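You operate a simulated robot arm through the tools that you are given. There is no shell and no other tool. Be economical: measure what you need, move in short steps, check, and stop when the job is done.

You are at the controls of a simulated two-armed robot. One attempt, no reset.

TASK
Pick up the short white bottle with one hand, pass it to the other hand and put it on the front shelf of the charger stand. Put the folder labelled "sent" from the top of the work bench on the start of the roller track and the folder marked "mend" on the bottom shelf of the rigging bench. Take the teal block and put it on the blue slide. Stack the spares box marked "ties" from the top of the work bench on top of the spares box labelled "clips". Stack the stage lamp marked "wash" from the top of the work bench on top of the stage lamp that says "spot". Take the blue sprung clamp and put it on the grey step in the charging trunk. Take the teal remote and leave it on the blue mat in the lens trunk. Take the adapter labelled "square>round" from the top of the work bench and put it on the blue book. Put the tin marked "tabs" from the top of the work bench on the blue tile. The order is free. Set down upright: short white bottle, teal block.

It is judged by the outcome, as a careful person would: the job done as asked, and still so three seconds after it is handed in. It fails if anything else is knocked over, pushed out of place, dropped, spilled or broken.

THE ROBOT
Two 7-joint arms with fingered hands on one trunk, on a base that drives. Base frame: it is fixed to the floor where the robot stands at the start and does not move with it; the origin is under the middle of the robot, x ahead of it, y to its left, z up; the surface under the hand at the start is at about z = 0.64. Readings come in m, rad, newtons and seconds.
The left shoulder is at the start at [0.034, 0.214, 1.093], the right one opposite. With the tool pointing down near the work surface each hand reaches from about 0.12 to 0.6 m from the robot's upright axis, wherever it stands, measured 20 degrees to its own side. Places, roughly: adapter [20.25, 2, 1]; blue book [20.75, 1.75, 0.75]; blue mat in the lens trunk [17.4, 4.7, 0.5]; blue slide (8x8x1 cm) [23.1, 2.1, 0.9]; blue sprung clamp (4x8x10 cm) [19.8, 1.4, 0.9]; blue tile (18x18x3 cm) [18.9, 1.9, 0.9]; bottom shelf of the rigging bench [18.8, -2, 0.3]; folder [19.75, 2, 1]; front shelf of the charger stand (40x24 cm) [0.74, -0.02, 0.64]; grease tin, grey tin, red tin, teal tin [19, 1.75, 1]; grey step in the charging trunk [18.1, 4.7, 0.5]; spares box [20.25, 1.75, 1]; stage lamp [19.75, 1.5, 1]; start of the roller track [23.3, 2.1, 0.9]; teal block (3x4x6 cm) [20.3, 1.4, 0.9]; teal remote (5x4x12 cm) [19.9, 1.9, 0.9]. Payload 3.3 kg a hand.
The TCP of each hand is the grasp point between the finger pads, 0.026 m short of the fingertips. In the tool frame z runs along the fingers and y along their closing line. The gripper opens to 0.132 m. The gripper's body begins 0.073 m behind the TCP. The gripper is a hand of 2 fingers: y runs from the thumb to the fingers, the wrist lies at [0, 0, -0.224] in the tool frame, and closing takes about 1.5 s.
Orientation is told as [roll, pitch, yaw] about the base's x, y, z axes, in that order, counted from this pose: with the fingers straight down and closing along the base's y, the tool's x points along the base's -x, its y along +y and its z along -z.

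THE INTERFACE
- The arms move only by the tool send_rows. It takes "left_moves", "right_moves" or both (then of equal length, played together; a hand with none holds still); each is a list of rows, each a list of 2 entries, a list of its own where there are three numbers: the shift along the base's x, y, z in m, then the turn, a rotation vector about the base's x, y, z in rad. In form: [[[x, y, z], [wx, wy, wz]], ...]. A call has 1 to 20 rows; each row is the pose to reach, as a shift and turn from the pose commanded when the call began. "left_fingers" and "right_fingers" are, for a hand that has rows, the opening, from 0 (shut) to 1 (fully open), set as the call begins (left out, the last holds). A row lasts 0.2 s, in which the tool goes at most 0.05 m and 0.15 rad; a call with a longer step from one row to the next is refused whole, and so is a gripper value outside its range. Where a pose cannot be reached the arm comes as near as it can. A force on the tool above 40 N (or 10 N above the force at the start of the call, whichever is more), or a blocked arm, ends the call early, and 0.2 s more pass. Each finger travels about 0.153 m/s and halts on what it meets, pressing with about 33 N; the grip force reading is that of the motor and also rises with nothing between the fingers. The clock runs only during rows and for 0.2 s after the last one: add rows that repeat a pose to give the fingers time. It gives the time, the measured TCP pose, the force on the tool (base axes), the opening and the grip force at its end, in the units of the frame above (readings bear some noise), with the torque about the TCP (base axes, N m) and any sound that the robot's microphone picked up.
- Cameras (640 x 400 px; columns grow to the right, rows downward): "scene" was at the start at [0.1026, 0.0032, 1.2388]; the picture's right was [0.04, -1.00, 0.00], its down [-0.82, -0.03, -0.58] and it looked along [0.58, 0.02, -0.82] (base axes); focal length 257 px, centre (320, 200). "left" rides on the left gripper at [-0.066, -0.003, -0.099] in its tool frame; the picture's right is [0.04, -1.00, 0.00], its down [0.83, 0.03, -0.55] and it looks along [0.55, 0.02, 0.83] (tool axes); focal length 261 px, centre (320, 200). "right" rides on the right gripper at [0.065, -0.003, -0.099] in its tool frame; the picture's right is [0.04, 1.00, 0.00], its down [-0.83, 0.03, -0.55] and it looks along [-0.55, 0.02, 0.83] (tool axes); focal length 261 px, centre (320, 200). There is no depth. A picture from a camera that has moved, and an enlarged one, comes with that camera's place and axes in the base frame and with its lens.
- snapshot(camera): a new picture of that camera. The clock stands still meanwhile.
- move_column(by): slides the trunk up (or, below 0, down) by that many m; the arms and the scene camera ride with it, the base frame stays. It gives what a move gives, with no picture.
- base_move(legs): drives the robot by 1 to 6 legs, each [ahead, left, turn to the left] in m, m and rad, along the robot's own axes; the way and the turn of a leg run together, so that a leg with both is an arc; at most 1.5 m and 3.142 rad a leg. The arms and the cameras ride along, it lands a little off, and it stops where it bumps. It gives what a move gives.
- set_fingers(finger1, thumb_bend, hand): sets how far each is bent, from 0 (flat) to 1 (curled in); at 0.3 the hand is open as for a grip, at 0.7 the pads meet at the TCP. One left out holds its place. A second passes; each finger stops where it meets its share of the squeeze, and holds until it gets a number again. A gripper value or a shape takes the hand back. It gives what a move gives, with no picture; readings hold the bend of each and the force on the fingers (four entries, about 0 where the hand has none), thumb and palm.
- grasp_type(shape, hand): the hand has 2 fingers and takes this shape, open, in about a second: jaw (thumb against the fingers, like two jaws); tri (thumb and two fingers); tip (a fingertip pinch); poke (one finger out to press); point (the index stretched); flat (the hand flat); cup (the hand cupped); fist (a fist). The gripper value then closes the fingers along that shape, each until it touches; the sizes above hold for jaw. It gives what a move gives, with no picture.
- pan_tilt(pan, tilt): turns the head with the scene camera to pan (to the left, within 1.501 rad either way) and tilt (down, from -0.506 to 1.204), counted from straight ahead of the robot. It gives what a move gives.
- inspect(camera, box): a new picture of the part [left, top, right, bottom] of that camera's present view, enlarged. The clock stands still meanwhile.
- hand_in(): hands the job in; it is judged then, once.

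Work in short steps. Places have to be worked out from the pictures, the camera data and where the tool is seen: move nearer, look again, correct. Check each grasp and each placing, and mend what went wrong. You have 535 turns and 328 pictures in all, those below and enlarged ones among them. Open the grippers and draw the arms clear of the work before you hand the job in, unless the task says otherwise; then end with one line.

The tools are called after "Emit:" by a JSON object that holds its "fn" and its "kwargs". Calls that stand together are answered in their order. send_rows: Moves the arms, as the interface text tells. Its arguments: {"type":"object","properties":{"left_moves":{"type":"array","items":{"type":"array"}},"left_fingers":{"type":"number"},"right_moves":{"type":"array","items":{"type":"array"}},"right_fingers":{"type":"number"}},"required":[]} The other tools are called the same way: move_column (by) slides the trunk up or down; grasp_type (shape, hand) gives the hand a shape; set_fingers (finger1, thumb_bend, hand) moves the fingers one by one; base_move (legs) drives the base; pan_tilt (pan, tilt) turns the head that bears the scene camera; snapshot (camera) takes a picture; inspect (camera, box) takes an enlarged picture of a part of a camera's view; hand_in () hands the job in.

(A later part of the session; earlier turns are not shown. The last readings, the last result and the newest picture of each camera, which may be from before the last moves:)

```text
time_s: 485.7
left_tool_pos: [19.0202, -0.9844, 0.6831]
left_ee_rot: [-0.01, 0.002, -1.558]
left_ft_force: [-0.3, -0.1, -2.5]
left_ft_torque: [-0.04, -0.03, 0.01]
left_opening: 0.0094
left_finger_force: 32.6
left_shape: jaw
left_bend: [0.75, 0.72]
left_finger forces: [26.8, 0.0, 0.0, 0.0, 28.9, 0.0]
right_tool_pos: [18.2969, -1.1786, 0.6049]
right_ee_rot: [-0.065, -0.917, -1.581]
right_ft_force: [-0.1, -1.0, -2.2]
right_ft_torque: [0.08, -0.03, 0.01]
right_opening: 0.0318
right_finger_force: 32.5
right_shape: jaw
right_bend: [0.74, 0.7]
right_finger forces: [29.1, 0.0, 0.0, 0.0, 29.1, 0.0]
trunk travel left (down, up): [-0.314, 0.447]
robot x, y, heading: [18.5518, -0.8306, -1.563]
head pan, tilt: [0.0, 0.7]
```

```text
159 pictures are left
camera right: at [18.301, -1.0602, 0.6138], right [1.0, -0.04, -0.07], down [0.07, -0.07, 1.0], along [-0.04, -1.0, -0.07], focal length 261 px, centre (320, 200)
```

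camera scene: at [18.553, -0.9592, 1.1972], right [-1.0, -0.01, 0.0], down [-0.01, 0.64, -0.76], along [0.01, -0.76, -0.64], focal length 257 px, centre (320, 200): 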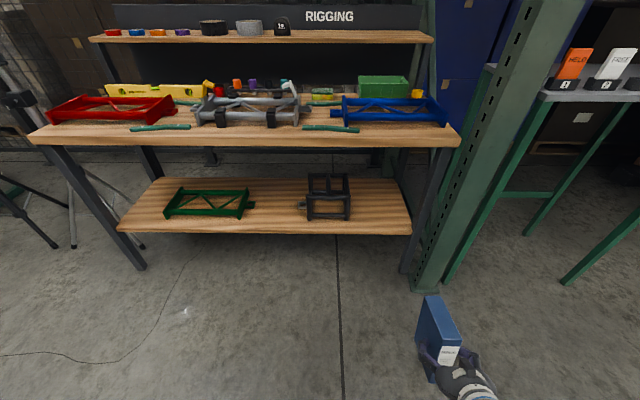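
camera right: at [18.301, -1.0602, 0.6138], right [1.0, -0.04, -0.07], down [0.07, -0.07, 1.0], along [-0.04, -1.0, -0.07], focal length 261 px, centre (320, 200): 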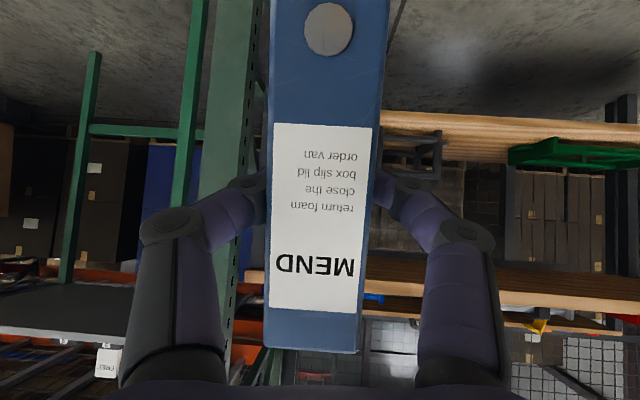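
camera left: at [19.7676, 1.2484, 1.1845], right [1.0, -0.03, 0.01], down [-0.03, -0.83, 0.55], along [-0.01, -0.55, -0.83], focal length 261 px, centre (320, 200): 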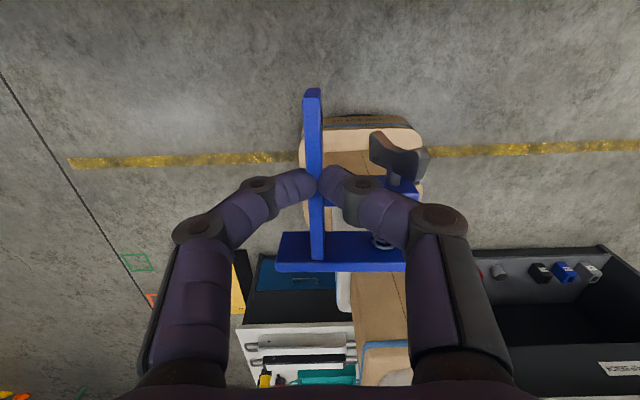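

The bench's front is at y≈-1.8, bottom shelf z≈0.28; free bay centre x≈18.27. Lower the trunk so the folder enters ~6 cm above the shelf, and drive most of the way in.

Emit:
{"fn": "move_column", "kwargs": {"by": -0.17}}

Emit:
{"fn": "base_move", "kwargs": {"legs": [[0, -0.027, 0], [0.35, 0, 0]]}}

Emit:
{"fn": "snapshot", "kwargs": {"camera": "scene"}}

Emit:
{"fn": "snapshot", "kwargs": {"camera": "right"}}

```text
time_s: 487.6
left_tool_pos: [19.0173, -0.985, 0.5159]
left_ee_rot: [-0.013, 0.0, -1.557]
left_ft_force: [0.4, -1.4, -1.9]
left_ft_torque: [-0.05, -0.06, 0.03]
left_opening: 0.0092
left_finger_force: 32.9
left_shape: jaw
left_bend: [0.75, 0.72]
left_finger forces: [26.8, 0.1, 0.0, 0.0, 28.9, 0.0]
right_tool_pos: [18.2961, -1.1762, 0.436]
right_ee_rot: [-0.062, -0.916, -1.583]
right_ft_force: [-0.3, 0.1, -1.6]
right_ft_torque: [0.05, 0.0, -0.02]
right_opening: 0.0319
right_finger_force: 33.4
right_shape: jaw
right_bend: [0.74, 0.7]
right_finger forces: [29.2, 0.0, 0.0, 0.0, 29.1, 0.0]
trunk travel left (down, up): [-0.144, 0.617]
robot x, y, heading: [18.5524, -0.8316, -1.56]
head pan, tilt: [0.0, 0.7]
```

```text
time_s: 490.3
left_tool_pos: [18.9954, -1.3368, 0.5156]
left_ee_rot: [-0.012, 0.005, -1.55]
left_ft_force: [-0.4, 1.3, -1.2]
left_ft_torque: [-0.06, 0.01, -0.04]
left_opening: 0.0092
left_finger_force: 33.7
left_shape: jaw
left_bend: [0.75, 0.72]
left_finger forces: [26.9, 0.0, 0.1, 0.0, 28.9, 0.0]
right_tool_pos: [18.2762, -1.5305, 0.4338]
right_ee_rot: [-0.063, -0.919, -1.579]
right_ft_force: [0.3, 0.4, -3.0]
right_ft_torque: [0.06, 0.02, 0.02]
right_opening: 0.0316
right_finger_force: 32.9
right_shape: jaw
right_bend: [0.74, 0.7]
right_finger forces: [29.1, 0.0, 0.0, 0.0, 29.1, 0.1]
trunk travel left (down, up): [-0.144, 0.617]
robot x, y, heading: [18.5282, -1.1899, -1.554]
head pan, tilt: [0.0, 0.7]
```

```text
158 pictures are left
camera scene: at [18.5322, -1.3597, 1.023], right [-1.0, -0.02, 0.0], down [-0.01, 0.64, -0.76], along [0.01, -0.76, -0.64], focal length 257 px, centre (320, 200)
```

scene: 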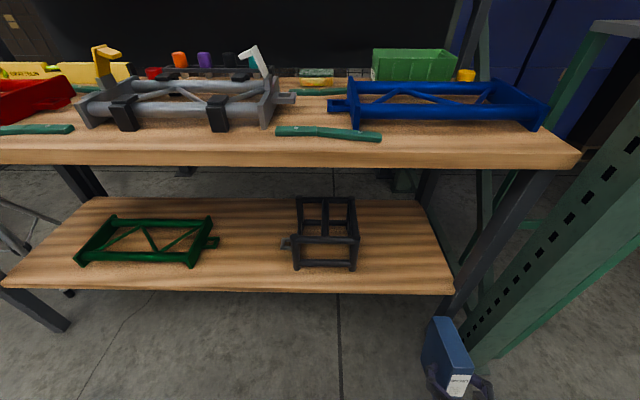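

```text
157 pictures are left
camera right: at [18.2796, -1.4129, 0.4422], right [1.0, -0.03, -0.07], down [0.07, -0.07, 1.0], along [-0.04, -1.0, -0.07], focal length 261 px, centre (320, 200)
```

right: 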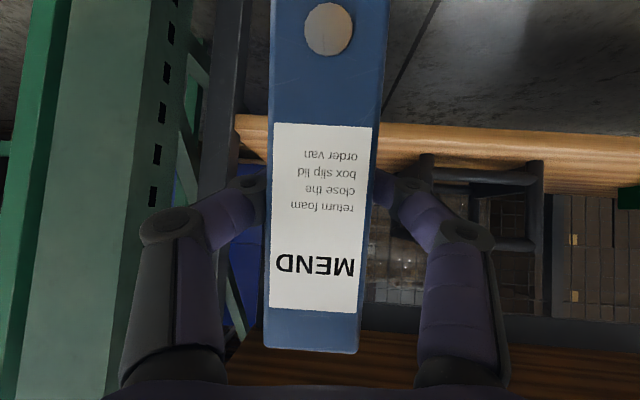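

Clear bay: shelf end x≈18.14, black frame x≈18.45. Continue in 0.28 m.

Emit:
{"fn": "base_move", "kwargs": {"legs": [[0.15, 0.01, -0.01], [0.13, 0, 0]]}}

Emit:
{"fn": "snapshot", "kwargs": {"camera": "right"}}

Emit:
{"fn": "pan_tilt", "kwargs": {"pan": -0.3, "tilt": 0.9}}

Emit:
{"fn": "snapshot", "kwargs": {"camera": "scene"}}

```text
time_s: 492.6
left_tool_pos: [19.0062, -1.6243, 0.5157]
left_ee_rot: [-0.012, 0.003, -1.565]
left_ft_force: [0.8, -0.4, -1.8]
left_ft_torque: [-0.06, -0.03, 0.05]
left_opening: 0.0092
left_finger_force: 32.9
left_shape: jaw
left_bend: [0.75, 0.72]
left_finger forces: [26.8, 0.0, 0.0, 0.1, 28.9, 0.1]
right_tool_pos: [18.2835, -1.8084, 0.4347]
right_ee_rot: [-0.063, -0.919, -1.589]
right_ft_force: [0.8, -0.8, -2.2]
right_ft_torque: [0.1, 0.01, 0.0]
right_opening: 0.0315
right_finger_force: 32.5
right_shape: jaw
right_bend: [0.74, 0.7]
right_finger forces: [29.0, 0.0, 0.1, 0.0, 29.1, 0.0]
trunk travel left (down, up): [-0.144, 0.617]
robot x, y, heading: [18.5407, -1.4704, -1.569]
head pan, tilt: [0.0, 0.7]
```

```text
156 pictures are left
camera right: at [18.289, -1.6917, 0.4422], right [1.0, -0.04, -0.07], down [0.07, -0.07, 1.0], along [-0.05, -1.0, -0.07], focal length 261 px, centre (320, 200)
```

right: 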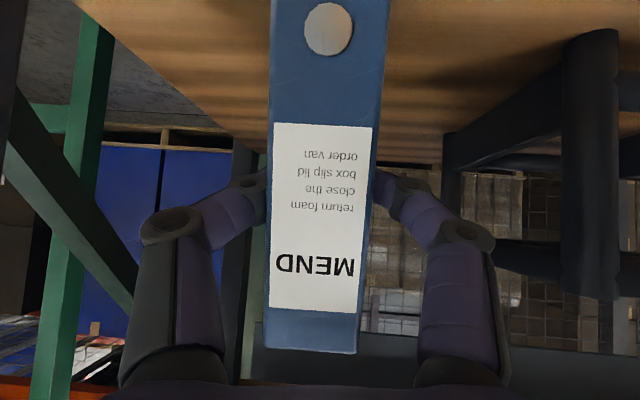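

```text
time_s: 493.4
left_tool_pos: [19.0076, -1.6245, 0.5159]
left_ee_rot: [-0.012, 0.003, -1.564]
left_ft_force: [0.1, -0.9, -2.4]
left_ft_torque: [-0.04, -0.02, 0.01]
left_opening: 0.0094
left_finger_force: 32.6
left_shape: jaw
left_bend: [0.75, 0.72]
left_finger forces: [26.8, 0.0, 0.0, 0.0, 28.9, 0.1]
right_tool_pos: [18.2841, -1.8093, 0.4347]
right_ee_rot: [-0.064, -0.918, -1.592]
right_ft_force: [0.1, 0.0, -3.7]
right_ft_torque: [0.1, 0.0, -0.02]
right_opening: 0.0318
right_finger_force: 33.0
right_shape: jaw
right_bend: [0.74, 0.7]
right_finger forces: [29.0, 0.0, 0.0, 0.0, 29.1, 0.0]
trunk travel left (down, up): [-0.144, 0.617]
robot x, y, heading: [18.5425, -1.4681, -1.563]
head pan, tilt: [-0.3, 0.901]
```

```text
155 pictures are left
camera scene: at [18.5198, -1.6289, 1.0069], right [-0.96, 0.29, 0.0], down [0.23, 0.75, -0.62], along [-0.18, -0.59, -0.78], focal length 257 px, centre (320, 200)
```

scene: 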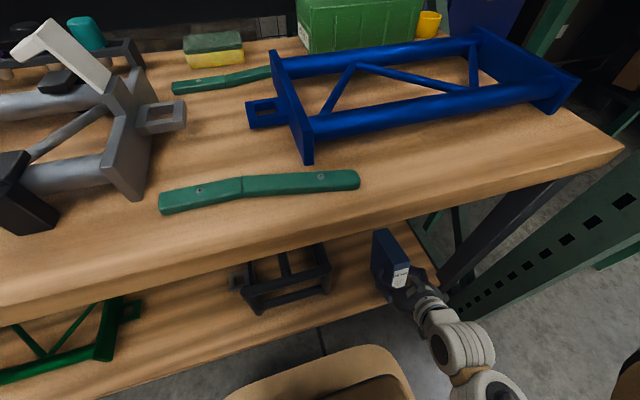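

The folder is over the shelf. Push in 8 cm with the arm, then lower by trunk.

Emit:
{"fn": "send_rows", "kwargs": {"right_moves": [[[0.0, -0.03, 0], [0, 0, 0]], [[0.0, -0.06, 0], [0, 0, 0]], [[0.0, -0.09, 0], [0, 0, 0]]]}}

Emit:
{"fn": "move_column", "kwargs": {"by": -0.05}}

Emit:
{"fn": "snapshot", "kwargs": {"camera": "right"}}

```text
time_s: 494.2
left_tool_pos: [19.0067, -1.624, 0.5154]
left_ee_rot: [-0.012, 0.004, -1.565]
left_ft_force: [0.2, 0.0, -2.4]
left_ft_torque: [-0.05, -0.06, 0.03]
left_opening: 0.0096
left_finger_force: 33.9
left_shape: jaw
left_bend: [0.75, 0.72]
left_finger forces: [26.9, 0.0, 0.0, 0.0, 28.9, 0.0]
right_tool_pos: [18.283, -1.901, 0.435]
right_ee_rot: [-0.064, -0.915, -1.591]
right_ft_force: [-0.2, -0.5, -2.7]
right_ft_torque: [0.1, 0.0, -0.03]
right_opening: 0.0317
right_finger_force: 32.7
right_shape: jaw
right_bend: [0.74, 0.7]
right_finger forces: [29.1, 0.0, 0.0, 0.1, 29.1, 0.1]
trunk travel left (down, up): [-0.144, 0.617]
robot x, y, heading: [18.5418, -1.4691, -1.565]
head pan, tilt: [-0.3, 0.901]
```

```text
time_s: 494.8
left_tool_pos: [19.0064, -1.622, 0.4882]
left_ee_rot: [-0.013, 0.008, -1.563]
left_ft_force: [0.2, 0.1, -2.5]
left_ft_torque: [-0.02, -0.02, -0.04]
left_opening: 0.0092
left_finger_force: 33.3
left_shape: jaw
left_bend: [0.75, 0.72]
left_finger forces: [26.9, 0.0, 0.1, 0.0, 28.9, 0.0]
right_tool_pos: [18.2839, -1.9046, 0.416]
right_ee_rot: [-0.056, -0.946, -1.597]
right_ft_force: [0.3, 1.4, 17.6]
right_ft_torque: [-0.33, -0.09, 0.05]
right_opening: 0.0342
right_finger_force: 33.3
right_shape: jaw
right_bend: [0.75, 0.71]
right_finger forces: [35.9, 0.1, 0.1, 0.0, 35.1, 0.1]
trunk travel left (down, up): [-0.117, 0.644]
robot x, y, heading: [18.5414, -1.4697, -1.574]
head pan, tilt: [-0.3, 0.901]
stopped: the force on the tool passed its limit at 46 N (the readings are from after the stop); the commanded pose is now the measured one
```

```text
154 pictures are left
camera right: at [18.2894, -1.7863, 0.4204], right [1.0, -0.05, -0.07], down [0.06, -0.04, 1.0], along [-0.05, -1.0, -0.04], focal length 261 px, centre (320, 200)
```

right: 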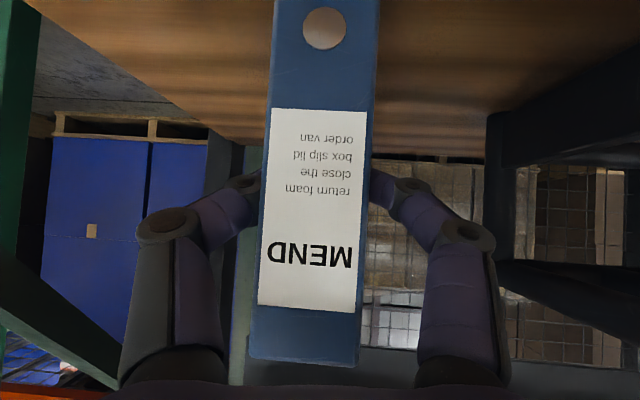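

Contact with the shelf. Ease up slightly and open.

Emit:
{"fn": "send_rows", "kwargs": {"right_moves": [[[0, 0, 0.004], [0, 0, 0]], [[0, 0, 0.004], [0, 0, 0]]]}}

Emit:
{"fn": "send_rows", "kwargs": {"right_moves": [[[0, 0, 0.0], [0, 0, 0]], [[0, 0, 0.0], [0, 0, 0]], [[0, 0, 0.0], [0, 0, 0]], [[0, 0, 0.0], [0, 0, 0]]], "right_fingers": 0.7}}

Emit:
{"fn": "snapshot", "kwargs": {"camera": "right"}}

```text
time_s: 495.4
left_tool_pos: [19.0062, -1.624, 0.487]
left_ee_rot: [-0.012, 0.008, -1.564]
left_ft_force: [-0.9, 0.3, -2.1]
left_ft_torque: [0.02, -0.04, 0.0]
left_opening: 0.0091
left_finger_force: 32.9
left_shape: jaw
left_bend: [0.75, 0.72]
left_finger forces: [26.8, 0.1, 0.1, 0.0, 28.8, 0.0]
right_tool_pos: [18.2831, -1.9032, 0.4175]
right_ee_rot: [-0.058, -0.936, -1.595]
right_ft_force: [-0.7, -3.1, 5.2]
right_ft_torque: [-0.17, -0.16, 0.01]
right_opening: 0.034
right_finger_force: 33.1
right_shape: jaw
right_bend: [0.75, 0.71]
right_finger forces: [33.6, 0.0, 0.0, 0.0, 33.1, 0.0]
trunk travel left (down, up): [-0.117, 0.644]
robot x, y, heading: [18.5452, -1.4716, -1.568]
head pan, tilt: [-0.3, 0.901]
```

```text
time_s: 496.4
left_tool_pos: [19.0065, -1.6235, 0.4882]
left_ee_rot: [-0.012, 0.009, -1.563]
left_ft_force: [0.1, -0.5, -2.0]
left_ft_torque: [-0.01, -0.02, 0.01]
left_opening: 0.0094
left_finger_force: 33.3
left_shape: jaw
left_bend: [0.75, 0.72]
left_finger forces: [26.8, 0.0, 0.0, 0.0, 28.8, 0.1]
right_tool_pos: [18.2829, -1.904, 0.4167]
right_ee_rot: [-0.058, -0.937, -1.598]
right_ft_force: [-0.5, -0.2, 0.0]
right_ft_torque: [0.0, 0.01, 0.0]
right_opening: 0.0923
right_finger_force: 0.2
right_shape: jaw
right_bend: [0.68, 0.56]
right_finger forces: [0.0, 0.1, 0.1, 0.0, 0.2, 0.0]
trunk travel left (down, up): [-0.117, 0.644]
robot x, y, heading: [18.5437, -1.4706, -1.563]
head pan, tilt: [-0.3, 0.901]
```

```text
153 pictures are left
camera right: at [18.289, -1.7853, 0.4226], right [1.0, -0.05, -0.07], down [0.06, -0.05, 1.0], along [-0.05, -1.0, -0.05], focal length 261 px, centre (320, 200)
```

right: 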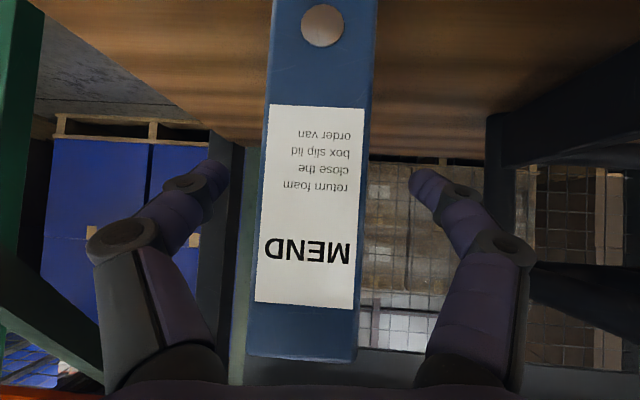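

The folder stands on the shelf. Back straight out.

Emit:
{"fn": "base_move", "kwargs": {"legs": [[-0.3, 0, 0], [-0.3, 0, 0]]}}

Emit:
{"fn": "pan_tilt", "kwargs": {"pan": 0, "tilt": 0.6}}

Emit:
{"fn": "snapshot", "kwargs": {"camera": "scene"}}

```text
time_s: 500.1
left_tool_pos: [19.0028, -1.0179, 0.4879]
left_ee_rot: [-0.014, 0.008, -1.564]
left_ft_force: [0.2, 0.6, -2.5]
left_ft_torque: [-0.03, -0.02, 0.0]
left_opening: 0.0093
left_finger_force: 32.8
left_shape: jaw
left_bend: [0.75, 0.72]
left_finger forces: [26.7, 0.0, 0.1, 0.0, 29.0, 0.0]
right_tool_pos: [18.2805, -1.2967, 0.4161]
right_ee_rot: [-0.057, -0.937, -1.596]
right_ft_force: [0.1, 0.1, -0.3]
right_ft_torque: [-0.03, 0.02, -0.01]
right_opening: 0.0921
right_finger_force: 0.0
right_shape: jaw
right_bend: [0.68, 0.56]
right_finger forces: [0.1, 0.0, 0.0, 0.0, 0.0, 0.0]
trunk travel left (down, up): [-0.117, 0.644]
robot x, y, heading: [18.5361, -0.8627, -1.568]
head pan, tilt: [-0.3, 0.901]
```

```text
time_s: 500.9
left_tool_pos: [19.002, -1.0183, 0.4883]
left_ee_rot: [-0.014, 0.008, -1.565]
left_ft_force: [-0.6, -0.3, -1.0]
left_ft_torque: [-0.08, -0.04, 0.01]
left_opening: 0.0091
left_finger_force: 32.7
left_shape: jaw
left_bend: [0.75, 0.72]
left_finger forces: [26.8, 0.0, 0.0, 0.0, 28.9, 0.1]
right_tool_pos: [18.2799, -1.2979, 0.4173]
right_ee_rot: [-0.057, -0.938, -1.594]
right_ft_force: [0.4, -1.2, -0.1]
right_ft_torque: [0.0, 0.01, 0.04]
right_opening: 0.0919
right_finger_force: 0.1
right_shape: jaw
right_bend: [0.68, 0.56]
right_finger forces: [0.0, 0.0, 0.0, 0.0, 0.1, 0.0]
trunk travel left (down, up): [-0.117, 0.644]
robot x, y, heading: [18.5385, -0.8633, -1.572]
head pan, tilt: [0.0, 0.6]
```

```text
152 pictures are left
camera scene: at [18.5383, -1.0493, 1.0033], right [-1.0, 0.0, 0.0], down [0.0, 0.57, -0.82], along [0.0, -0.82, -0.57], focal length 257 px, centre (320, 200)
```

scene: 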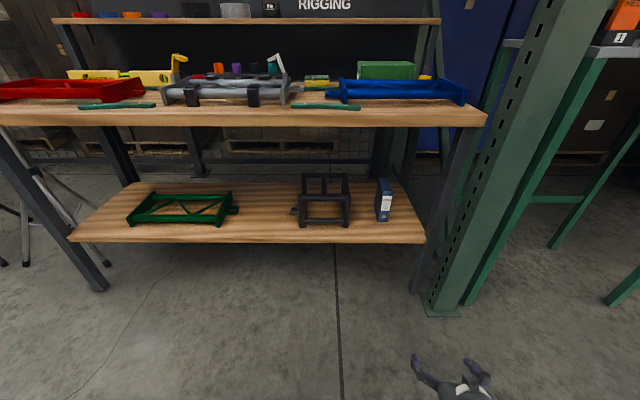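

MEND is done. Now drive to the trunks with the clamp: out to x≈17.6, turn round, up to y≈3.3, trunk raised.

Emit:
{"fn": "base_move", "kwargs": {"legs": [[0, -0.95, 0], [0, 0, 1.571], [0, 0, 1.571], [1.5, 0, 0], [1.5, 0, 0], [1.0, 0, 0]]}}

Emit:
{"fn": "move_column", "kwargs": {"by": 0.4}}

Emit:
{"fn": "move_column", "kwargs": {"by": 0.2}}

Emit:
{"fn": "pan_tilt", "kwargs": {"pan": 0, "tilt": 0.5}}

Emit:
{"fn": "snapshot", "kwargs": {"camera": "scene"}}

```text
time_s: 532.3
left_tool_pos: [17.2218, 3.2916, 0.4875]
left_ee_rot: [-0.014, 0.01, 1.535]
left_ft_force: [0.6, -1.5, -2.3]
left_ft_torque: [0.04, 0.0, -0.04]
left_opening: 0.0092
left_finger_force: 32.9
left_shape: jaw
left_bend: [0.75, 0.72]
left_finger forces: [26.5, 0.0, 0.0, 0.0, 27.9, 0.0]
right_tool_pos: [17.9568, 3.5376, 0.4175]
right_ee_rot: [-0.056, -0.937, 1.5]
right_ft_force: [-0.2, -0.4, 0.6]
right_ft_torque: [-0.01, -0.02, 0.02]
right_opening: 0.0922
right_finger_force: 0.1
right_shape: jaw
right_bend: [0.68, 0.56]
right_finger forces: [0.0, 0.0, 0.0, 0.0, 0.0, 0.0]
trunk travel left (down, up): [-0.117, 0.644]
robot x, y, heading: [17.6814, 3.1159, 1.531]
head pan, tilt: [0.0, 0.6]
```

```text
time_s: 536.2
left_tool_pos: [17.2214, 3.2922, 0.8876]
left_ee_rot: [-0.012, 0.009, 1.534]
left_ft_force: [0.1, -0.4, -1.9]
left_ft_torque: [0.03, 0.01, -0.02]
left_opening: 0.0091
left_finger_force: 33.0
left_shape: jaw
left_bend: [0.75, 0.72]
left_finger forces: [26.4, 0.0, 0.0, 0.0, 28.1, 0.0]
right_tool_pos: [17.9559, 3.5392, 0.8161]
right_ee_rot: [-0.057, -0.938, 1.499]
right_ft_force: [0.1, -0.7, -0.1]
right_ft_torque: [0.0, 0.01, 0.0]
right_opening: 0.0921
right_finger_force: 0.0
right_shape: jaw
right_bend: [0.68, 0.56]
right_finger forces: [0.0, 0.0, 0.0, 0.0, 0.0, 0.1]
trunk travel left (down, up): [-0.517, 0.244]
robot x, y, heading: [17.6775, 3.1163, 1.531]
head pan, tilt: [0.0, 0.6]
```

```text
time_s: 538.3
left_tool_pos: [17.2218, 3.2913, 1.0876]
left_ee_rot: [-0.012, 0.008, 1.535]
left_ft_force: [-0.8, -0.1, -2.5]
left_ft_torque: [0.05, 0.0, 0.01]
left_opening: 0.0093
left_finger_force: 33.4
left_shape: jaw
left_bend: [0.75, 0.72]
left_finger forces: [26.3, 0.0, 0.0, 0.1, 28.1, 0.1]
right_tool_pos: [17.9564, 3.5378, 1.0164]
right_ee_rot: [-0.057, -0.936, 1.5]
right_ft_force: [0.1, 0.3, -0.2]
right_ft_torque: [-0.03, -0.02, -0.01]
right_opening: 0.0918
right_finger_force: 0.0
right_shape: jaw
right_bend: [0.68, 0.56]
right_finger forces: [0.1, 0.0, 0.0, 0.1, 0.0, 0.0]
trunk travel left (down, up): [-0.717, 0.044]
robot x, y, heading: [17.6812, 3.1156, 1.531]
head pan, tilt: [0.0, 0.6]
```

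```text
time_s: 539.0
left_tool_pos: [17.2227, 3.2927, 1.0877]
left_ee_rot: [-0.013, 0.008, 1.535]
left_ft_force: [-0.6, -0.1, -1.9]
left_ft_torque: [0.02, -0.02, 0.01]
left_opening: 0.0089
left_finger_force: 33.4
left_shape: jaw
left_bend: [0.75, 0.72]
left_finger forces: [26.5, 0.0, 0.0, 0.0, 28.2, 0.0]
right_tool_pos: [17.9555, 3.539, 1.018]
right_ee_rot: [-0.057, -0.935, 1.502]
right_ft_force: [-0.4, 0.8, 0.7]
right_ft_torque: [-0.02, 0.0, 0.01]
right_opening: 0.0922
right_finger_force: 0.0
right_shape: jaw
right_bend: [0.68, 0.56]
right_finger forces: [0.1, 0.0, 0.1, 0.0, 0.1, 0.1]
trunk travel left (down, up): [-0.717, 0.044]
robot x, y, heading: [17.6789, 3.1168, 1.531]
head pan, tilt: [0.0, 0.499]
```

```text
151 pictures are left
camera scene: at [17.6835, 3.2185, 1.6192], right [1.0, -0.04, 0.0], down [-0.02, -0.48, -0.88], along [0.04, 0.88, -0.48], focal length 257 px, centre (320, 200)
```

scene: 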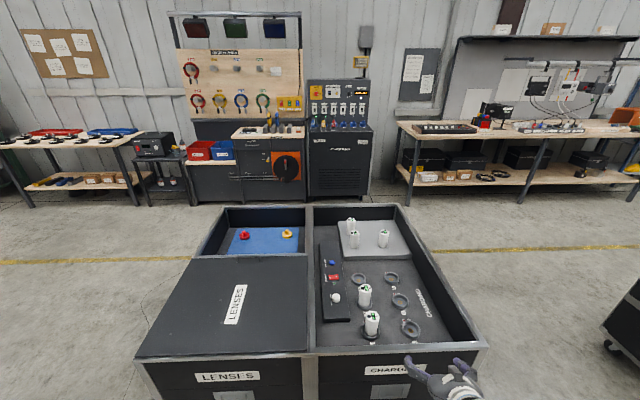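

The mat and grey step are at the far (wall) side of the trunks (y≈4.7), unreachable from here. I'll go round the left side and approach from behind, facing −y: strafe left, turn round, reverse past the trunks.

Emit:
{"fn": "base_move", "kwargs": {"legs": [[0, 1.4, 0.04], [0, 0, 1.571], [0, 0, 1.571], [-1.5, 0, 0], [-0.85, 0, 0]]}}

Emit:
{"fn": "pan_tilt", "kwargs": {"pan": 0.6, "tilt": 0.6}}

Emit:
{"fn": "snapshot", "kwargs": {"camera": "scene"}}

```text
time_s: 564.8
left_tool_pos: [16.6429, 5.3611, 1.0888]
left_ee_rot: [-0.011, 0.01, -1.502]
left_ft_force: [0.6, 0.2, -1.7]
left_ft_torque: [-0.06, -0.03, 0.02]
left_opening: 0.0089
left_finger_force: 33.1
left_shape: jaw
left_bend: [0.75, 0.72]
left_finger forces: [26.4, 0.0, 0.0, 0.1, 27.2, 0.0]
right_tool_pos: [15.94, 5.0376, 1.0168]
right_ee_rot: [-0.056, -0.938, -1.537]
right_ft_force: [0.2, -0.1, 0.4]
right_ft_torque: [0.0, 0.04, -0.03]
right_opening: 0.0921
right_finger_force: 0.1
right_shape: jaw
right_bend: [0.68, 0.56]
right_finger forces: [0.1, 0.0, 0.0, 0.0, 0.0, 0.0]
trunk travel left (down, up): [-0.717, 0.044]
robot x, y, heading: [16.1675, 5.4887, -1.51]
head pan, tilt: [0.0, 0.499]
```

```text
time_s: 565.8
left_tool_pos: [16.6447, 5.3618, 1.089]
left_ee_rot: [-0.013, 0.008, -1.503]
left_ft_force: [-0.3, 0.0, -2.0]
left_ft_torque: [-0.04, -0.04, 0.01]
left_opening: 0.0087
left_finger_force: 33.1
left_shape: jaw
left_bend: [0.75, 0.72]
left_finger forces: [26.4, 0.1, 0.0, 0.0, 27.1, 0.1]
right_tool_pos: [15.9384, 5.0368, 1.0174]
right_ee_rot: [-0.057, -0.938, -1.536]
right_ft_force: [0.7, -0.2, 0.4]
right_ft_torque: [0.02, 0.01, 0.03]
right_opening: 0.092
right_finger_force: 0.1
right_shape: jaw
right_bend: [0.68, 0.56]
right_finger forces: [0.0, 0.0, 0.0, 0.1, 0.0, 0.0]
trunk travel left (down, up): [-0.717, 0.044]
robot x, y, heading: [16.1695, 5.486, -1.511]
head pan, tilt: [0.6, 0.6]
```

```text
150 pictures are left
camera scene: at [16.2263, 5.4068, 1.6102], right [-0.79, -0.62, 0.0], down [-0.35, 0.44, -0.83], along [0.51, -0.65, -0.56], focal length 257 px, centre (320, 200)
```

scene: 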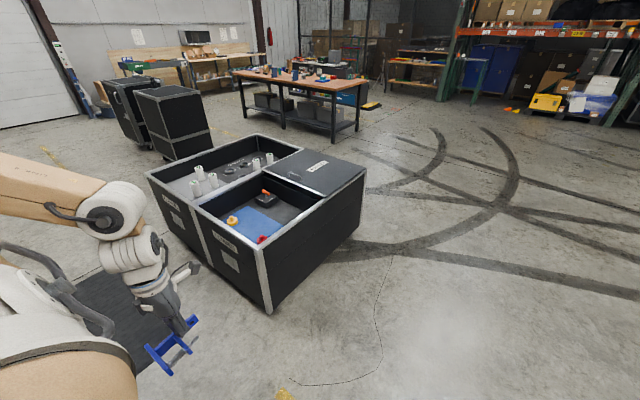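

Rear rim at y≈4.85, z≈0.65. Square up and strafe left along the back of the trunks, checking the floor mat.

Emit:
{"fn": "base_move", "kwargs": {"legs": [[0, 0, -0.06], [0, 0.7, 0]]}}

Emit:
{"fn": "pan_tilt", "kwargs": {"pan": 0.7, "tilt": 0.8}}

Emit:
{"fn": "snapshot", "kwargs": {"camera": "scene"}}

```text
time_s: 570.1
left_tool_pos: [17.3447, 5.349, 1.0874]
left_ee_rot: [-0.012, 0.006, -1.549]
left_ft_force: [-0.3, 1.3, -3.0]
left_ft_torque: [-0.03, -0.01, 0.02]
left_opening: 0.0088
left_finger_force: 33.3
left_shape: jaw
left_bend: [0.75, 0.72]
left_finger forces: [26.3, 0.0, 0.1, 0.0, 27.3, 0.1]
right_tool_pos: [16.6262, 5.0564, 1.0173]
right_ee_rot: [-0.058, -0.937, -1.581]
right_ft_force: [0.8, 0.4, 1.1]
right_ft_torque: [-0.01, 0.03, -0.02]
right_opening: 0.0921
right_finger_force: 0.1
right_shape: jaw
right_bend: [0.68, 0.56]
right_finger forces: [0.1, 0.1, 0.0, 0.0, 0.0, 0.1]
trunk travel left (down, up): [-0.717, 0.044]
robot x, y, heading: [16.8746, 5.4929, -1.554]
head pan, tilt: [0.6, 0.6]
```

```text
time_s: 570.8
left_tool_pos: [17.3447, 5.349, 1.0883]
left_ee_rot: [-0.011, 0.01, -1.548]
left_ft_force: [0.0, -0.3, -1.1]
left_ft_torque: [-0.05, -0.03, 0.0]
left_opening: 0.0087
left_finger_force: 33.0
left_shape: jaw
left_bend: [0.75, 0.72]
left_finger forces: [26.2, 0.1, 0.1, 0.0, 27.2, 0.1]
right_tool_pos: [16.6256, 5.0569, 1.0162]
right_ee_rot: [-0.058, -0.937, -1.583]
right_ft_force: [-0.8, -0.1, -0.3]
right_ft_torque: [0.02, 0.0, -0.01]
right_opening: 0.0921
right_finger_force: 0.0
right_shape: jaw
right_bend: [0.68, 0.56]
right_finger forces: [0.1, 0.0, 0.0, 0.0, 0.0, 0.0]
trunk travel left (down, up): [-0.717, 0.044]
robot x, y, heading: [16.8785, 5.4925, -1.551]
head pan, tilt: [0.7, 0.799]
```

```text
149 pictures are left
camera scene: at [16.9312, 5.4242, 1.5933], right [-0.75, -0.66, 0.0], down [-0.47, 0.54, -0.7], along [0.46, -0.52, -0.72], focal length 257 px, centre (320, 200)
```

scene: 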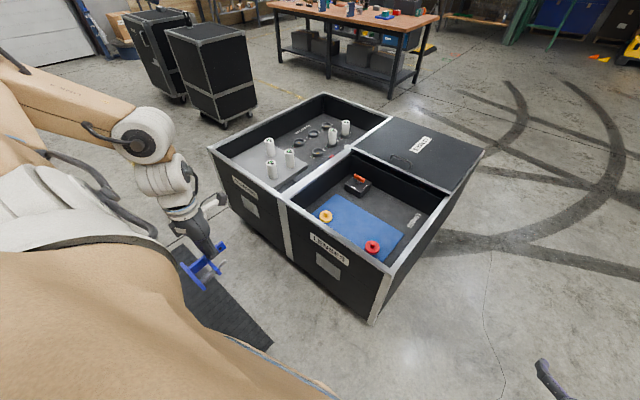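

Continue left to x≈18.0, then look down into the charging trunk.

Emit:
{"fn": "base_move", "kwargs": {"legs": [[0, 0.6, -0.02], [0, 0.52, 0]]}}

Emit:
{"fn": "pan_tilt", "kwargs": {"pan": 0.1, "tilt": 1.0}}

Emit:
{"fn": "snapshot", "kwargs": {"camera": "scene"}}

```text
time_s: 576.8
left_tool_pos: [18.4538, 5.3425, 1.0869]
left_ee_rot: [-0.014, 0.008, -1.575]
left_ft_force: [-0.6, 0.6, -3.4]
left_ft_torque: [-0.03, -0.03, 0.04]
left_opening: 0.0086
left_finger_force: 32.9
left_shape: jaw
left_bend: [0.75, 0.72]
left_finger forces: [26.4, 0.0, 0.0, 0.1, 27.5, 0.0]
right_tool_pos: [17.7302, 5.0701, 1.0166]
right_ee_rot: [-0.06, -0.938, -1.605]
right_ft_force: [-0.1, 0.8, -1.1]
right_ft_torque: [0.04, -0.02, 0.01]
right_opening: 0.092
right_finger_force: 0.0
right_shape: jaw
right_bend: [0.68, 0.56]
right_finger forces: [0.0, 0.0, 0.0, 0.1, 0.1, 0.1]
trunk travel left (down, up): [-0.717, 0.044]
robot x, y, heading: [17.9918, 5.503, -1.577]
head pan, tilt: [0.7, 0.799]
```

```text
time_s: 577.8
left_tool_pos: [18.455, 5.3417, 1.0867]
left_ee_rot: [-0.011, 0.009, -1.576]
left_ft_force: [0.4, 0.7, -2.1]
left_ft_torque: [-0.05, -0.02, -0.03]
left_opening: 0.0088
left_finger_force: 33.3
left_shape: jaw
left_bend: [0.75, 0.72]
left_finger forces: [26.2, 0.1, 0.0, 0.1, 27.3, 0.0]
right_tool_pos: [17.7296, 5.0711, 1.018]
right_ee_rot: [-0.057, -0.937, -1.606]
right_ft_force: [0.1, 0.5, 1.0]
right_ft_torque: [0.01, -0.01, -0.01]
right_opening: 0.0917
right_finger_force: 0.0
right_shape: jaw
right_bend: [0.68, 0.56]
right_finger forces: [0.0, 0.0, 0.1, 0.1, 0.0, 0.0]
trunk travel left (down, up): [-0.717, 0.044]
robot x, y, heading: [17.9934, 5.5024, -1.581]
head pan, tilt: [0.099, 1.0]
```

```text
148 pictures are left
camera scene: at [17.9983, 5.4221, 1.5782], right [-1.0, -0.09, 0.0], down [-0.08, 0.84, -0.54], along [0.05, -0.54, -0.84], focal length 257 px, centre (320, 200)
```

scene: 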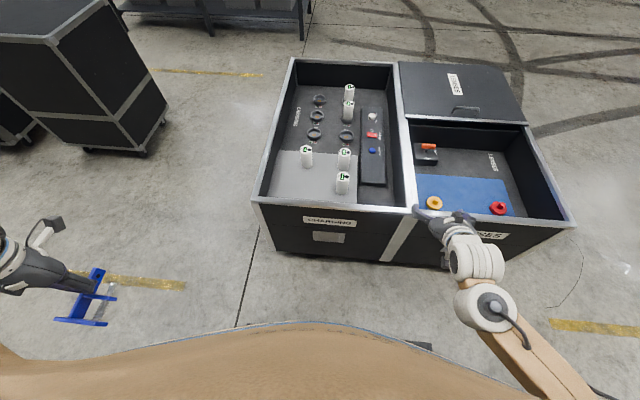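

The grey step has free space near (18.2, 4.67). Park the right hand at its side, bring the left hand forward.

Emit:
{"fn": "send_rows", "kwargs": {"left_moves": [[[-0.025, -0.035, 0], [0, 0, 0]], [[-0.05, -0.07, 0], [0, 0, 0]], [[-0.075, -0.105, 0], [0, 0, 0]], [[-0.1, -0.14, 0], [0, 0, 0]], [[-0.125, -0.17, 0], [0, 0, 0]], [[-0.15, -0.2, 0], [0, 0, 0]], [[-0.18, -0.23, 0], [0, 0, 0]], [[-0.21, -0.26, 0], [0, 0, 0]], [[-0.24, -0.3, 0], [0, 0, 0]], [[-0.26, -0.34, 0], [0, 0, 0]]], "right_moves": [[[-0.02, 0.03, 0], [0.1, 0, 0]], [[-0.04, 0.06, 0], [0.2, 0, 0]], [[-0.06, 0.09, 0], [0.3, 0, 0]], [[-0.08, 0.12, 0], [0.4, 0, 0]], [[-0.1, 0.15, 0], [0.5, 0, 0]], [[-0.12, 0.18, 0], [0.6, 0, 0]], [[-0.15, 0.21, 0], [0.7, 0, 0]], [[-0.18, 0.24, 0], [0.8, 0, 0]], [[-0.21, 0.27, 0], [0.9, 0, 0]], [[-0.23, 0.31, 0], [0.9, 0, 0]]]}}

Emit:
{"fn": "snapshot", "kwargs": {"camera": "scene"}}

```text
time_s: 580.0
left_tool_pos: [18.1927, 5.0011, 1.0887]
left_ee_rot: [-0.012, 0.008, -1.578]
left_ft_force: [-0.1, -0.2, -2.1]
left_ft_torque: [-0.03, -0.02, 0.01]
left_opening: 0.0087
left_finger_force: 33.0
left_shape: jaw
left_bend: [0.74, 0.72]
left_finger forces: [26.6, 0.0, 0.1, 0.0, 28.2, 0.0]
right_tool_pos: [17.4993, 5.3814, 1.0158]
right_ee_rot: [-0.081, -0.038, -1.592]
right_ft_force: [-0.7, 0.2, 0.2]
right_ft_torque: [0.0, -0.01, 0.01]
right_opening: 0.0923
right_finger_force: 0.0
right_shape: jaw
right_bend: [0.67, 0.57]
right_finger forces: [0.0, 0.0, 0.0, 0.0, 0.0, 0.0]
right hand out of reach, approached as far as the arm can: row 4, 5, 6, 7
trunk travel left (down, up): [-0.717, 0.044]
robot x, y, heading: [17.9916, 5.499, -1.578]
head pan, tilt: [0.099, 1.0]
```

```text
147 pictures are left
camera scene: at [17.9969, 5.4215, 1.5781], right [-1.0, -0.09, 0.0], down [-0.08, 0.84, -0.54], along [0.05, -0.54, -0.84], focal length 257 px, centre (320, 200)
```

scene: 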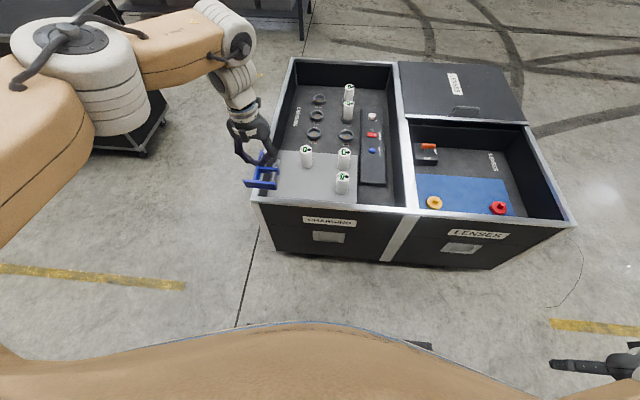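

Drive ahead 0.3 m and check with the left camera.

Emit:
{"fn": "base_move", "kwargs": {"legs": [[0.3, 0, 0.007]]}}

Emit:
{"fn": "move_column", "kwargs": {"by": -0.25}}

Emit:
{"fn": "snapshot", "kwargs": {"camera": "left"}}

Emit:
{"fn": "snapshot", "kwargs": {"camera": "scene"}}

```text
time_s: 582.0
left_tool_pos: [18.1913, 4.7, 1.0889]
left_ee_rot: [-0.014, 0.011, -1.575]
left_ft_force: [0.3, -0.2, -2.7]
left_ft_torque: [-0.06, -0.01, 0.0]
left_opening: 0.0087
left_finger_force: 32.5
left_shape: jaw
left_bend: [0.74, 0.72]
left_finger forces: [26.6, 0.0, 0.0, 0.1, 28.2, 0.0]
right_tool_pos: [17.4969, 5.0796, 1.0173]
right_ee_rot: [-0.086, -0.037, -1.593]
right_ft_force: [-0.4, -0.5, 0.4]
right_ft_torque: [0.05, 0.01, 0.02]
right_opening: 0.0923
right_finger_force: 0.0
right_shape: jaw
right_bend: [0.67, 0.57]
right_finger forces: [0.1, 0.0, 0.0, 0.0, 0.0, 0.1]
trunk travel left (down, up): [-0.717, 0.044]
robot x, y, heading: [17.9866, 5.2017, -1.578]
head pan, tilt: [0.099, 1.0]
```

```text
time_s: 584.6
left_tool_pos: [18.191, 4.7021, 0.8395]
left_ee_rot: [-0.012, 0.009, -1.575]
left_ft_force: [-0.1, 0.8, -2.4]
left_ft_torque: [-0.04, -0.02, -0.02]
left_opening: 0.0083
left_finger_force: 33.7
left_shape: jaw
left_bend: [0.74, 0.72]
left_finger forces: [26.6, 0.0, 0.0, 0.0, 28.3, 0.1]
right_tool_pos: [17.4968, 5.0811, 0.7668]
right_ee_rot: [-0.085, -0.039, -1.592]
right_ft_force: [0.9, 0.4, 0.6]
right_ft_torque: [0.01, -0.03, 0.0]
right_opening: 0.0925
right_finger_force: 0.0
right_shape: jaw
right_bend: [0.67, 0.57]
right_finger forces: [0.0, 0.0, 0.0, 0.0, 0.0, 0.1]
trunk travel left (down, up): [-0.467, 0.294]
robot x, y, heading: [17.988, 5.1993, -1.578]
head pan, tilt: [0.099, 1.0]
```

```text
146 pictures are left
camera left: at [18.1901, 4.635, 0.9372], right [-1.0, 0.04, 0.01], down [0.04, 0.83, 0.56], along [0.01, 0.56, -0.83], focal length 261 px, centre (320, 200)
```

left: 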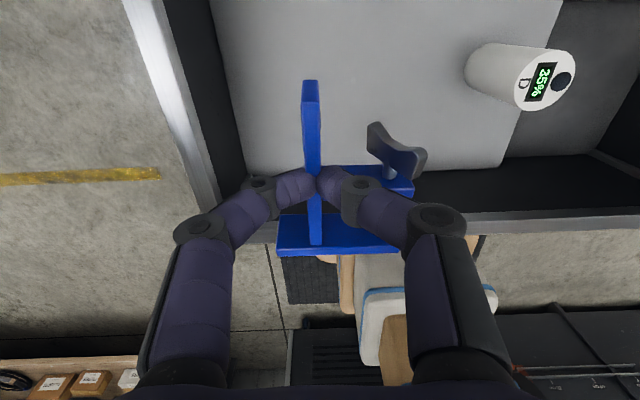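

```text
145 pictures are left
camera scene: at [17.9957, 5.1124, 1.328], right [-1.0, -0.09, 0.0], down [-0.08, 0.84, -0.54], along [0.05, -0.54, -0.84], focal length 257 px, centre (320, 200)
```

scene: 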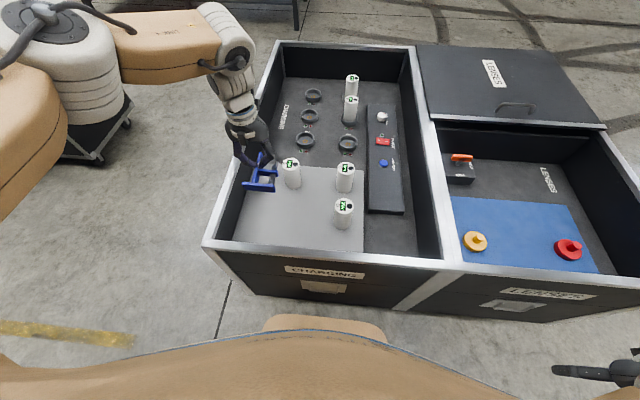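

The clamp is above the step's free area. Lower the trunk 0.25 m and check.

Emit:
{"fn": "move_column", "kwargs": {"by": -0.25}}

Emit:
{"fn": "snapshot", "kwargs": {"camera": "left"}}

Emit:
{"fn": "snapshot", "kwargs": {"camera": "scene"}}

```text
time_s: 587.2
left_tool_pos: [18.1911, 4.7013, 0.5903]
left_ee_rot: [-0.013, 0.009, -1.574]
left_ft_force: [-0.1, 0.7, -1.7]
left_ft_torque: [0.03, -0.04, 0.04]
left_opening: 0.0087
left_finger_force: 32.7
left_shape: jaw
left_bend: [0.74, 0.72]
left_finger forces: [26.7, 0.0, 0.0, 0.1, 28.7, 0.0]
right_tool_pos: [17.4963, 5.0819, 0.5175]
right_ee_rot: [-0.086, -0.037, -1.593]
right_ft_force: [0.6, 0.6, 0.6]
right_ft_torque: [0.01, -0.01, -0.04]
right_opening: 0.0923
right_finger_force: 0.1
right_shape: jaw
right_bend: [0.67, 0.57]
right_finger forces: [0.0, 0.0, 0.1, 0.0, 0.0, 0.0]
trunk travel left (down, up): [-0.217, 0.544]
robot x, y, heading: [17.9905, 5.2018, -1.574]
head pan, tilt: [0.099, 1.0]
```

```text
144 pictures are left
camera left: at [18.19, 4.6352, 0.6872], right [-1.0, 0.04, 0.01], down [0.04, 0.83, 0.56], along [0.01, 0.56, -0.83], focal length 261 px, centre (320, 200)
```

left: 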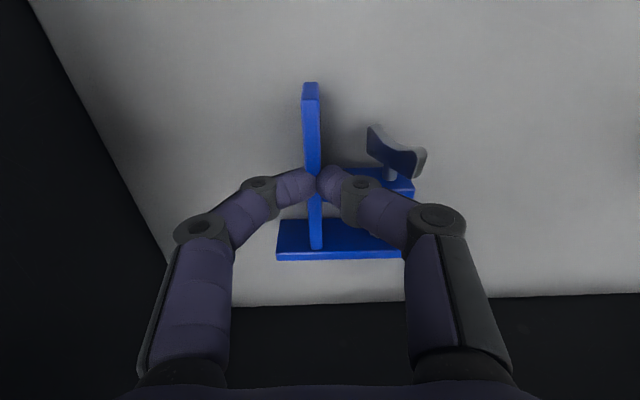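

```text
143 pictures are left
camera scene: at [17.9954, 5.067, 1.0749], right [-1.0, -0.09, 0.0], down [-0.08, 0.84, -0.54], along [0.05, -0.54, -0.84], focal length 257 px, centre (320, 200)
```

scene: 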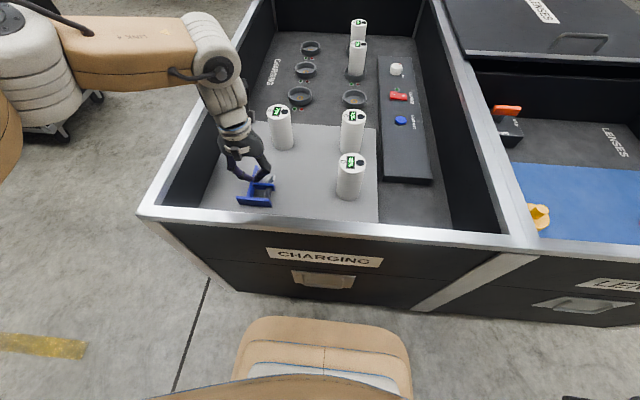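

Just above the step. Lower gently to contact.

Emit:
{"fn": "move_column", "kwargs": {"by": -0.012}}

Emit:
{"fn": "move_column", "kwargs": {"by": -0.008}}

```text
time_s: 587.8
left_tool_pos: [18.1906, 4.7005, 0.5814]
left_ee_rot: [-0.014, 0.0, -1.574]
left_ft_force: [-2.1, -8.8, 35.4]
left_ft_torque: [-0.05, -0.25, -0.13]
left_opening: 0.0102
left_finger_force: 33.2
left_shape: jaw
left_bend: [0.75, 0.73]
left_finger forces: [34.9, 0.0, 0.0, 0.0, 40.4, 0.0]
right_tool_pos: [17.4958, 5.0802, 0.5056]
right_ee_rot: [-0.086, -0.04, -1.592]
right_ft_force: [-0.1, 0.1, 0.2]
right_ft_torque: [0.01, -0.03, -0.01]
right_opening: 0.0923
right_finger_force: 0.1
right_shape: jaw
right_bend: [0.67, 0.57]
right_finger forces: [0.1, 0.1, 0.0, 0.0, 0.0, 0.0]
trunk travel left (down, up): [-0.205, 0.556]
robot x, y, heading: [17.9878, 5.1992, -1.572]
head pan, tilt: [0.099, 1.0]
```

```text
time_s: 588.2
left_tool_pos: [18.1893, 4.6994, 0.58]
left_ee_rot: [-0.018, -0.004, -1.576]
left_ft_force: [0.0, 5.5, 25.1]
left_ft_torque: [0.09, -0.27, 0.01]
left_opening: 0.012
left_finger_force: 33.2
left_shape: jaw
left_bend: [0.74, 0.74]
left_finger forces: [33.0, 0.1, 0.0, 0.1, 37.1, 0.0]
right_tool_pos: [17.4955, 5.0816, 0.5035]
right_ee_rot: [-0.084, -0.037, -1.591]
right_ft_force: [1.0, 0.3, -0.4]
right_ft_torque: [0.01, 0.02, -0.01]
right_opening: 0.0921
right_finger_force: 0.0
right_shape: jaw
right_bend: [0.67, 0.57]
right_finger forces: [0.1, 0.0, 0.1, 0.0, 0.1, 0.1]
trunk travel left (down, up): [-0.202, 0.559]
robot x, y, heading: [17.9914, 5.2039, -1.577]
head pan, tilt: [0.099, 1.0]
stopped: the force on the tool passed its limit at 50 N (the readings are from after the stop); the commanded pose is now the measured one
```

On the step. Ease up, open, then raise the trunk and look.

Emit:
{"fn": "send_rows", "kwargs": {"left_moves": [[[0, 0, 0.003], [0, 0, 0]], [[0, 0, 0.003], [0, 0, 0]]]}}

Emit:
{"fn": "send_rows", "kwargs": {"left_moves": [[[0, 0, 0], [0, 0, 0]], [[0, 0, 0], [0, 0, 0]], [[0, 0, 0], [0, 0, 0]]], "left_fingers": 0.4}}

Emit:
{"fn": "move_column", "kwargs": {"by": 0.25}}

Emit:
{"fn": "snapshot", "kwargs": {"camera": "left"}}

Emit:
{"fn": "snapshot", "kwargs": {"camera": "scene"}}

```text
time_s: 588.8
left_tool_pos: [18.1892, 4.6987, 0.5802]
left_ee_rot: [-0.017, 0.005, -1.575]
left_ft_force: [-2.2, 5.0, 10.2]
left_ft_torque: [0.07, -0.09, -0.05]
left_opening: 0.0116
left_finger_force: 33.3
left_shape: jaw
left_bend: [0.74, 0.74]
left_finger forces: [28.0, 0.0, 0.1, 0.1, 34.1, 0.0]
right_tool_pos: [17.4952, 5.0819, 0.5026]
right_ee_rot: [-0.086, -0.038, -1.59]
right_ft_force: [0.7, 0.1, -0.6]
right_ft_torque: [0.01, 0.0, 0.01]
right_opening: 0.0924
right_finger_force: 0.0
right_shape: jaw
right_bend: [0.67, 0.57]
right_finger forces: [0.0, 0.0, 0.0, 0.0, 0.0, 0.0]
trunk travel left (down, up): [-0.202, 0.559]
robot x, y, heading: [17.9894, 5.2018, -1.572]
head pan, tilt: [0.099, 1.0]
```

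```text
time_s: 589.6
left_tool_pos: [18.1898, 4.6974, 0.5795]
left_ee_rot: [-0.017, 0.003, -1.574]
left_ft_force: [3.4, -0.2, 1.1]
left_ft_torque: [0.03, -0.04, 0.0]
left_opening: 0.0499
left_finger_force: 0.1
left_shape: jaw
left_bend: [0.73, 0.71]
left_finger forces: [0.1, 0.0, 0.0, 0.0, 2.7, 0.1]
right_tool_pos: [17.4963, 5.0808, 0.5023]
right_ee_rot: [-0.087, -0.035, -1.593]
right_ft_force: [-1.3, -0.4, 0.1]
right_ft_torque: [0.0, 0.0, 0.01]
right_opening: 0.0925
right_finger_force: 0.0
right_shape: jaw
right_bend: [0.67, 0.57]
right_finger forces: [0.0, 0.0, 0.0, 0.0, 0.1, 0.0]
trunk travel left (down, up): [-0.202, 0.559]
robot x, y, heading: [17.989, 5.2, -1.577]
head pan, tilt: [0.099, 1.0]
```

```text
time_s: 592.1
left_tool_pos: [18.1885, 4.698, 0.8297]
left_ee_rot: [-0.019, 0.003, -1.575]
left_ft_force: [-0.6, -0.9, 0.5]
left_ft_torque: [0.03, -0.03, 0.01]
left_opening: 0.0523
left_finger_force: 0.1
left_shape: jaw
left_bend: [0.73, 0.7]
left_finger forces: [0.1, 0.0, 0.1, 0.0, 0.0, 0.0]
right_tool_pos: [17.496, 5.0807, 0.7532]
right_ee_rot: [-0.085, -0.037, -1.592]
right_ft_force: [0.8, 0.1, 0.2]
right_ft_torque: [0.06, 0.0, -0.02]
right_opening: 0.0926
right_finger_force: 0.0
right_shape: jaw
right_bend: [0.67, 0.57]
right_finger forces: [0.0, 0.1, 0.0, 0.0, 0.0, 0.0]
trunk travel left (down, up): [-0.452, 0.309]
robot x, y, heading: [17.9871, 5.2013, -1.578]
head pan, tilt: [0.099, 1.0]
```

```text
142 pictures are left
camera left: at [18.1884, 4.6334, 0.9279], right [-1.0, 0.04, 0.02], down [0.05, 0.83, 0.55], along [0.01, 0.56, -0.83], focal length 261 px, centre (320, 200)
```

left: 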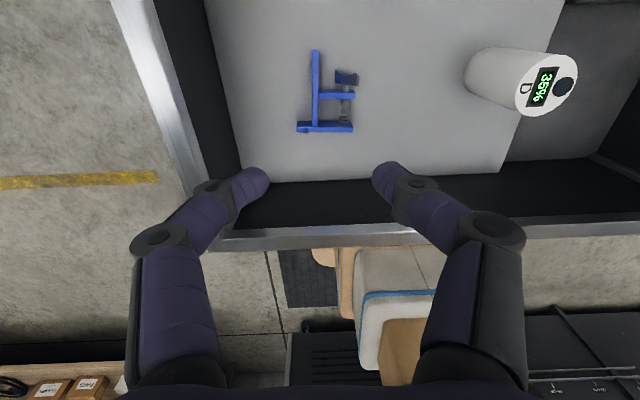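

```text
141 pictures are left
camera scene: at [17.9955, 5.1108, 1.3129], right [-1.0, -0.09, 0.0], down [-0.08, 0.84, -0.54], along [0.05, -0.54, -0.84], focal length 257 px, centre (320, 200)
```

scene: 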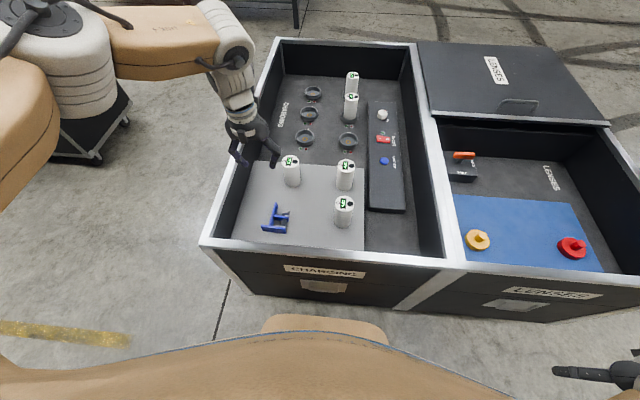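

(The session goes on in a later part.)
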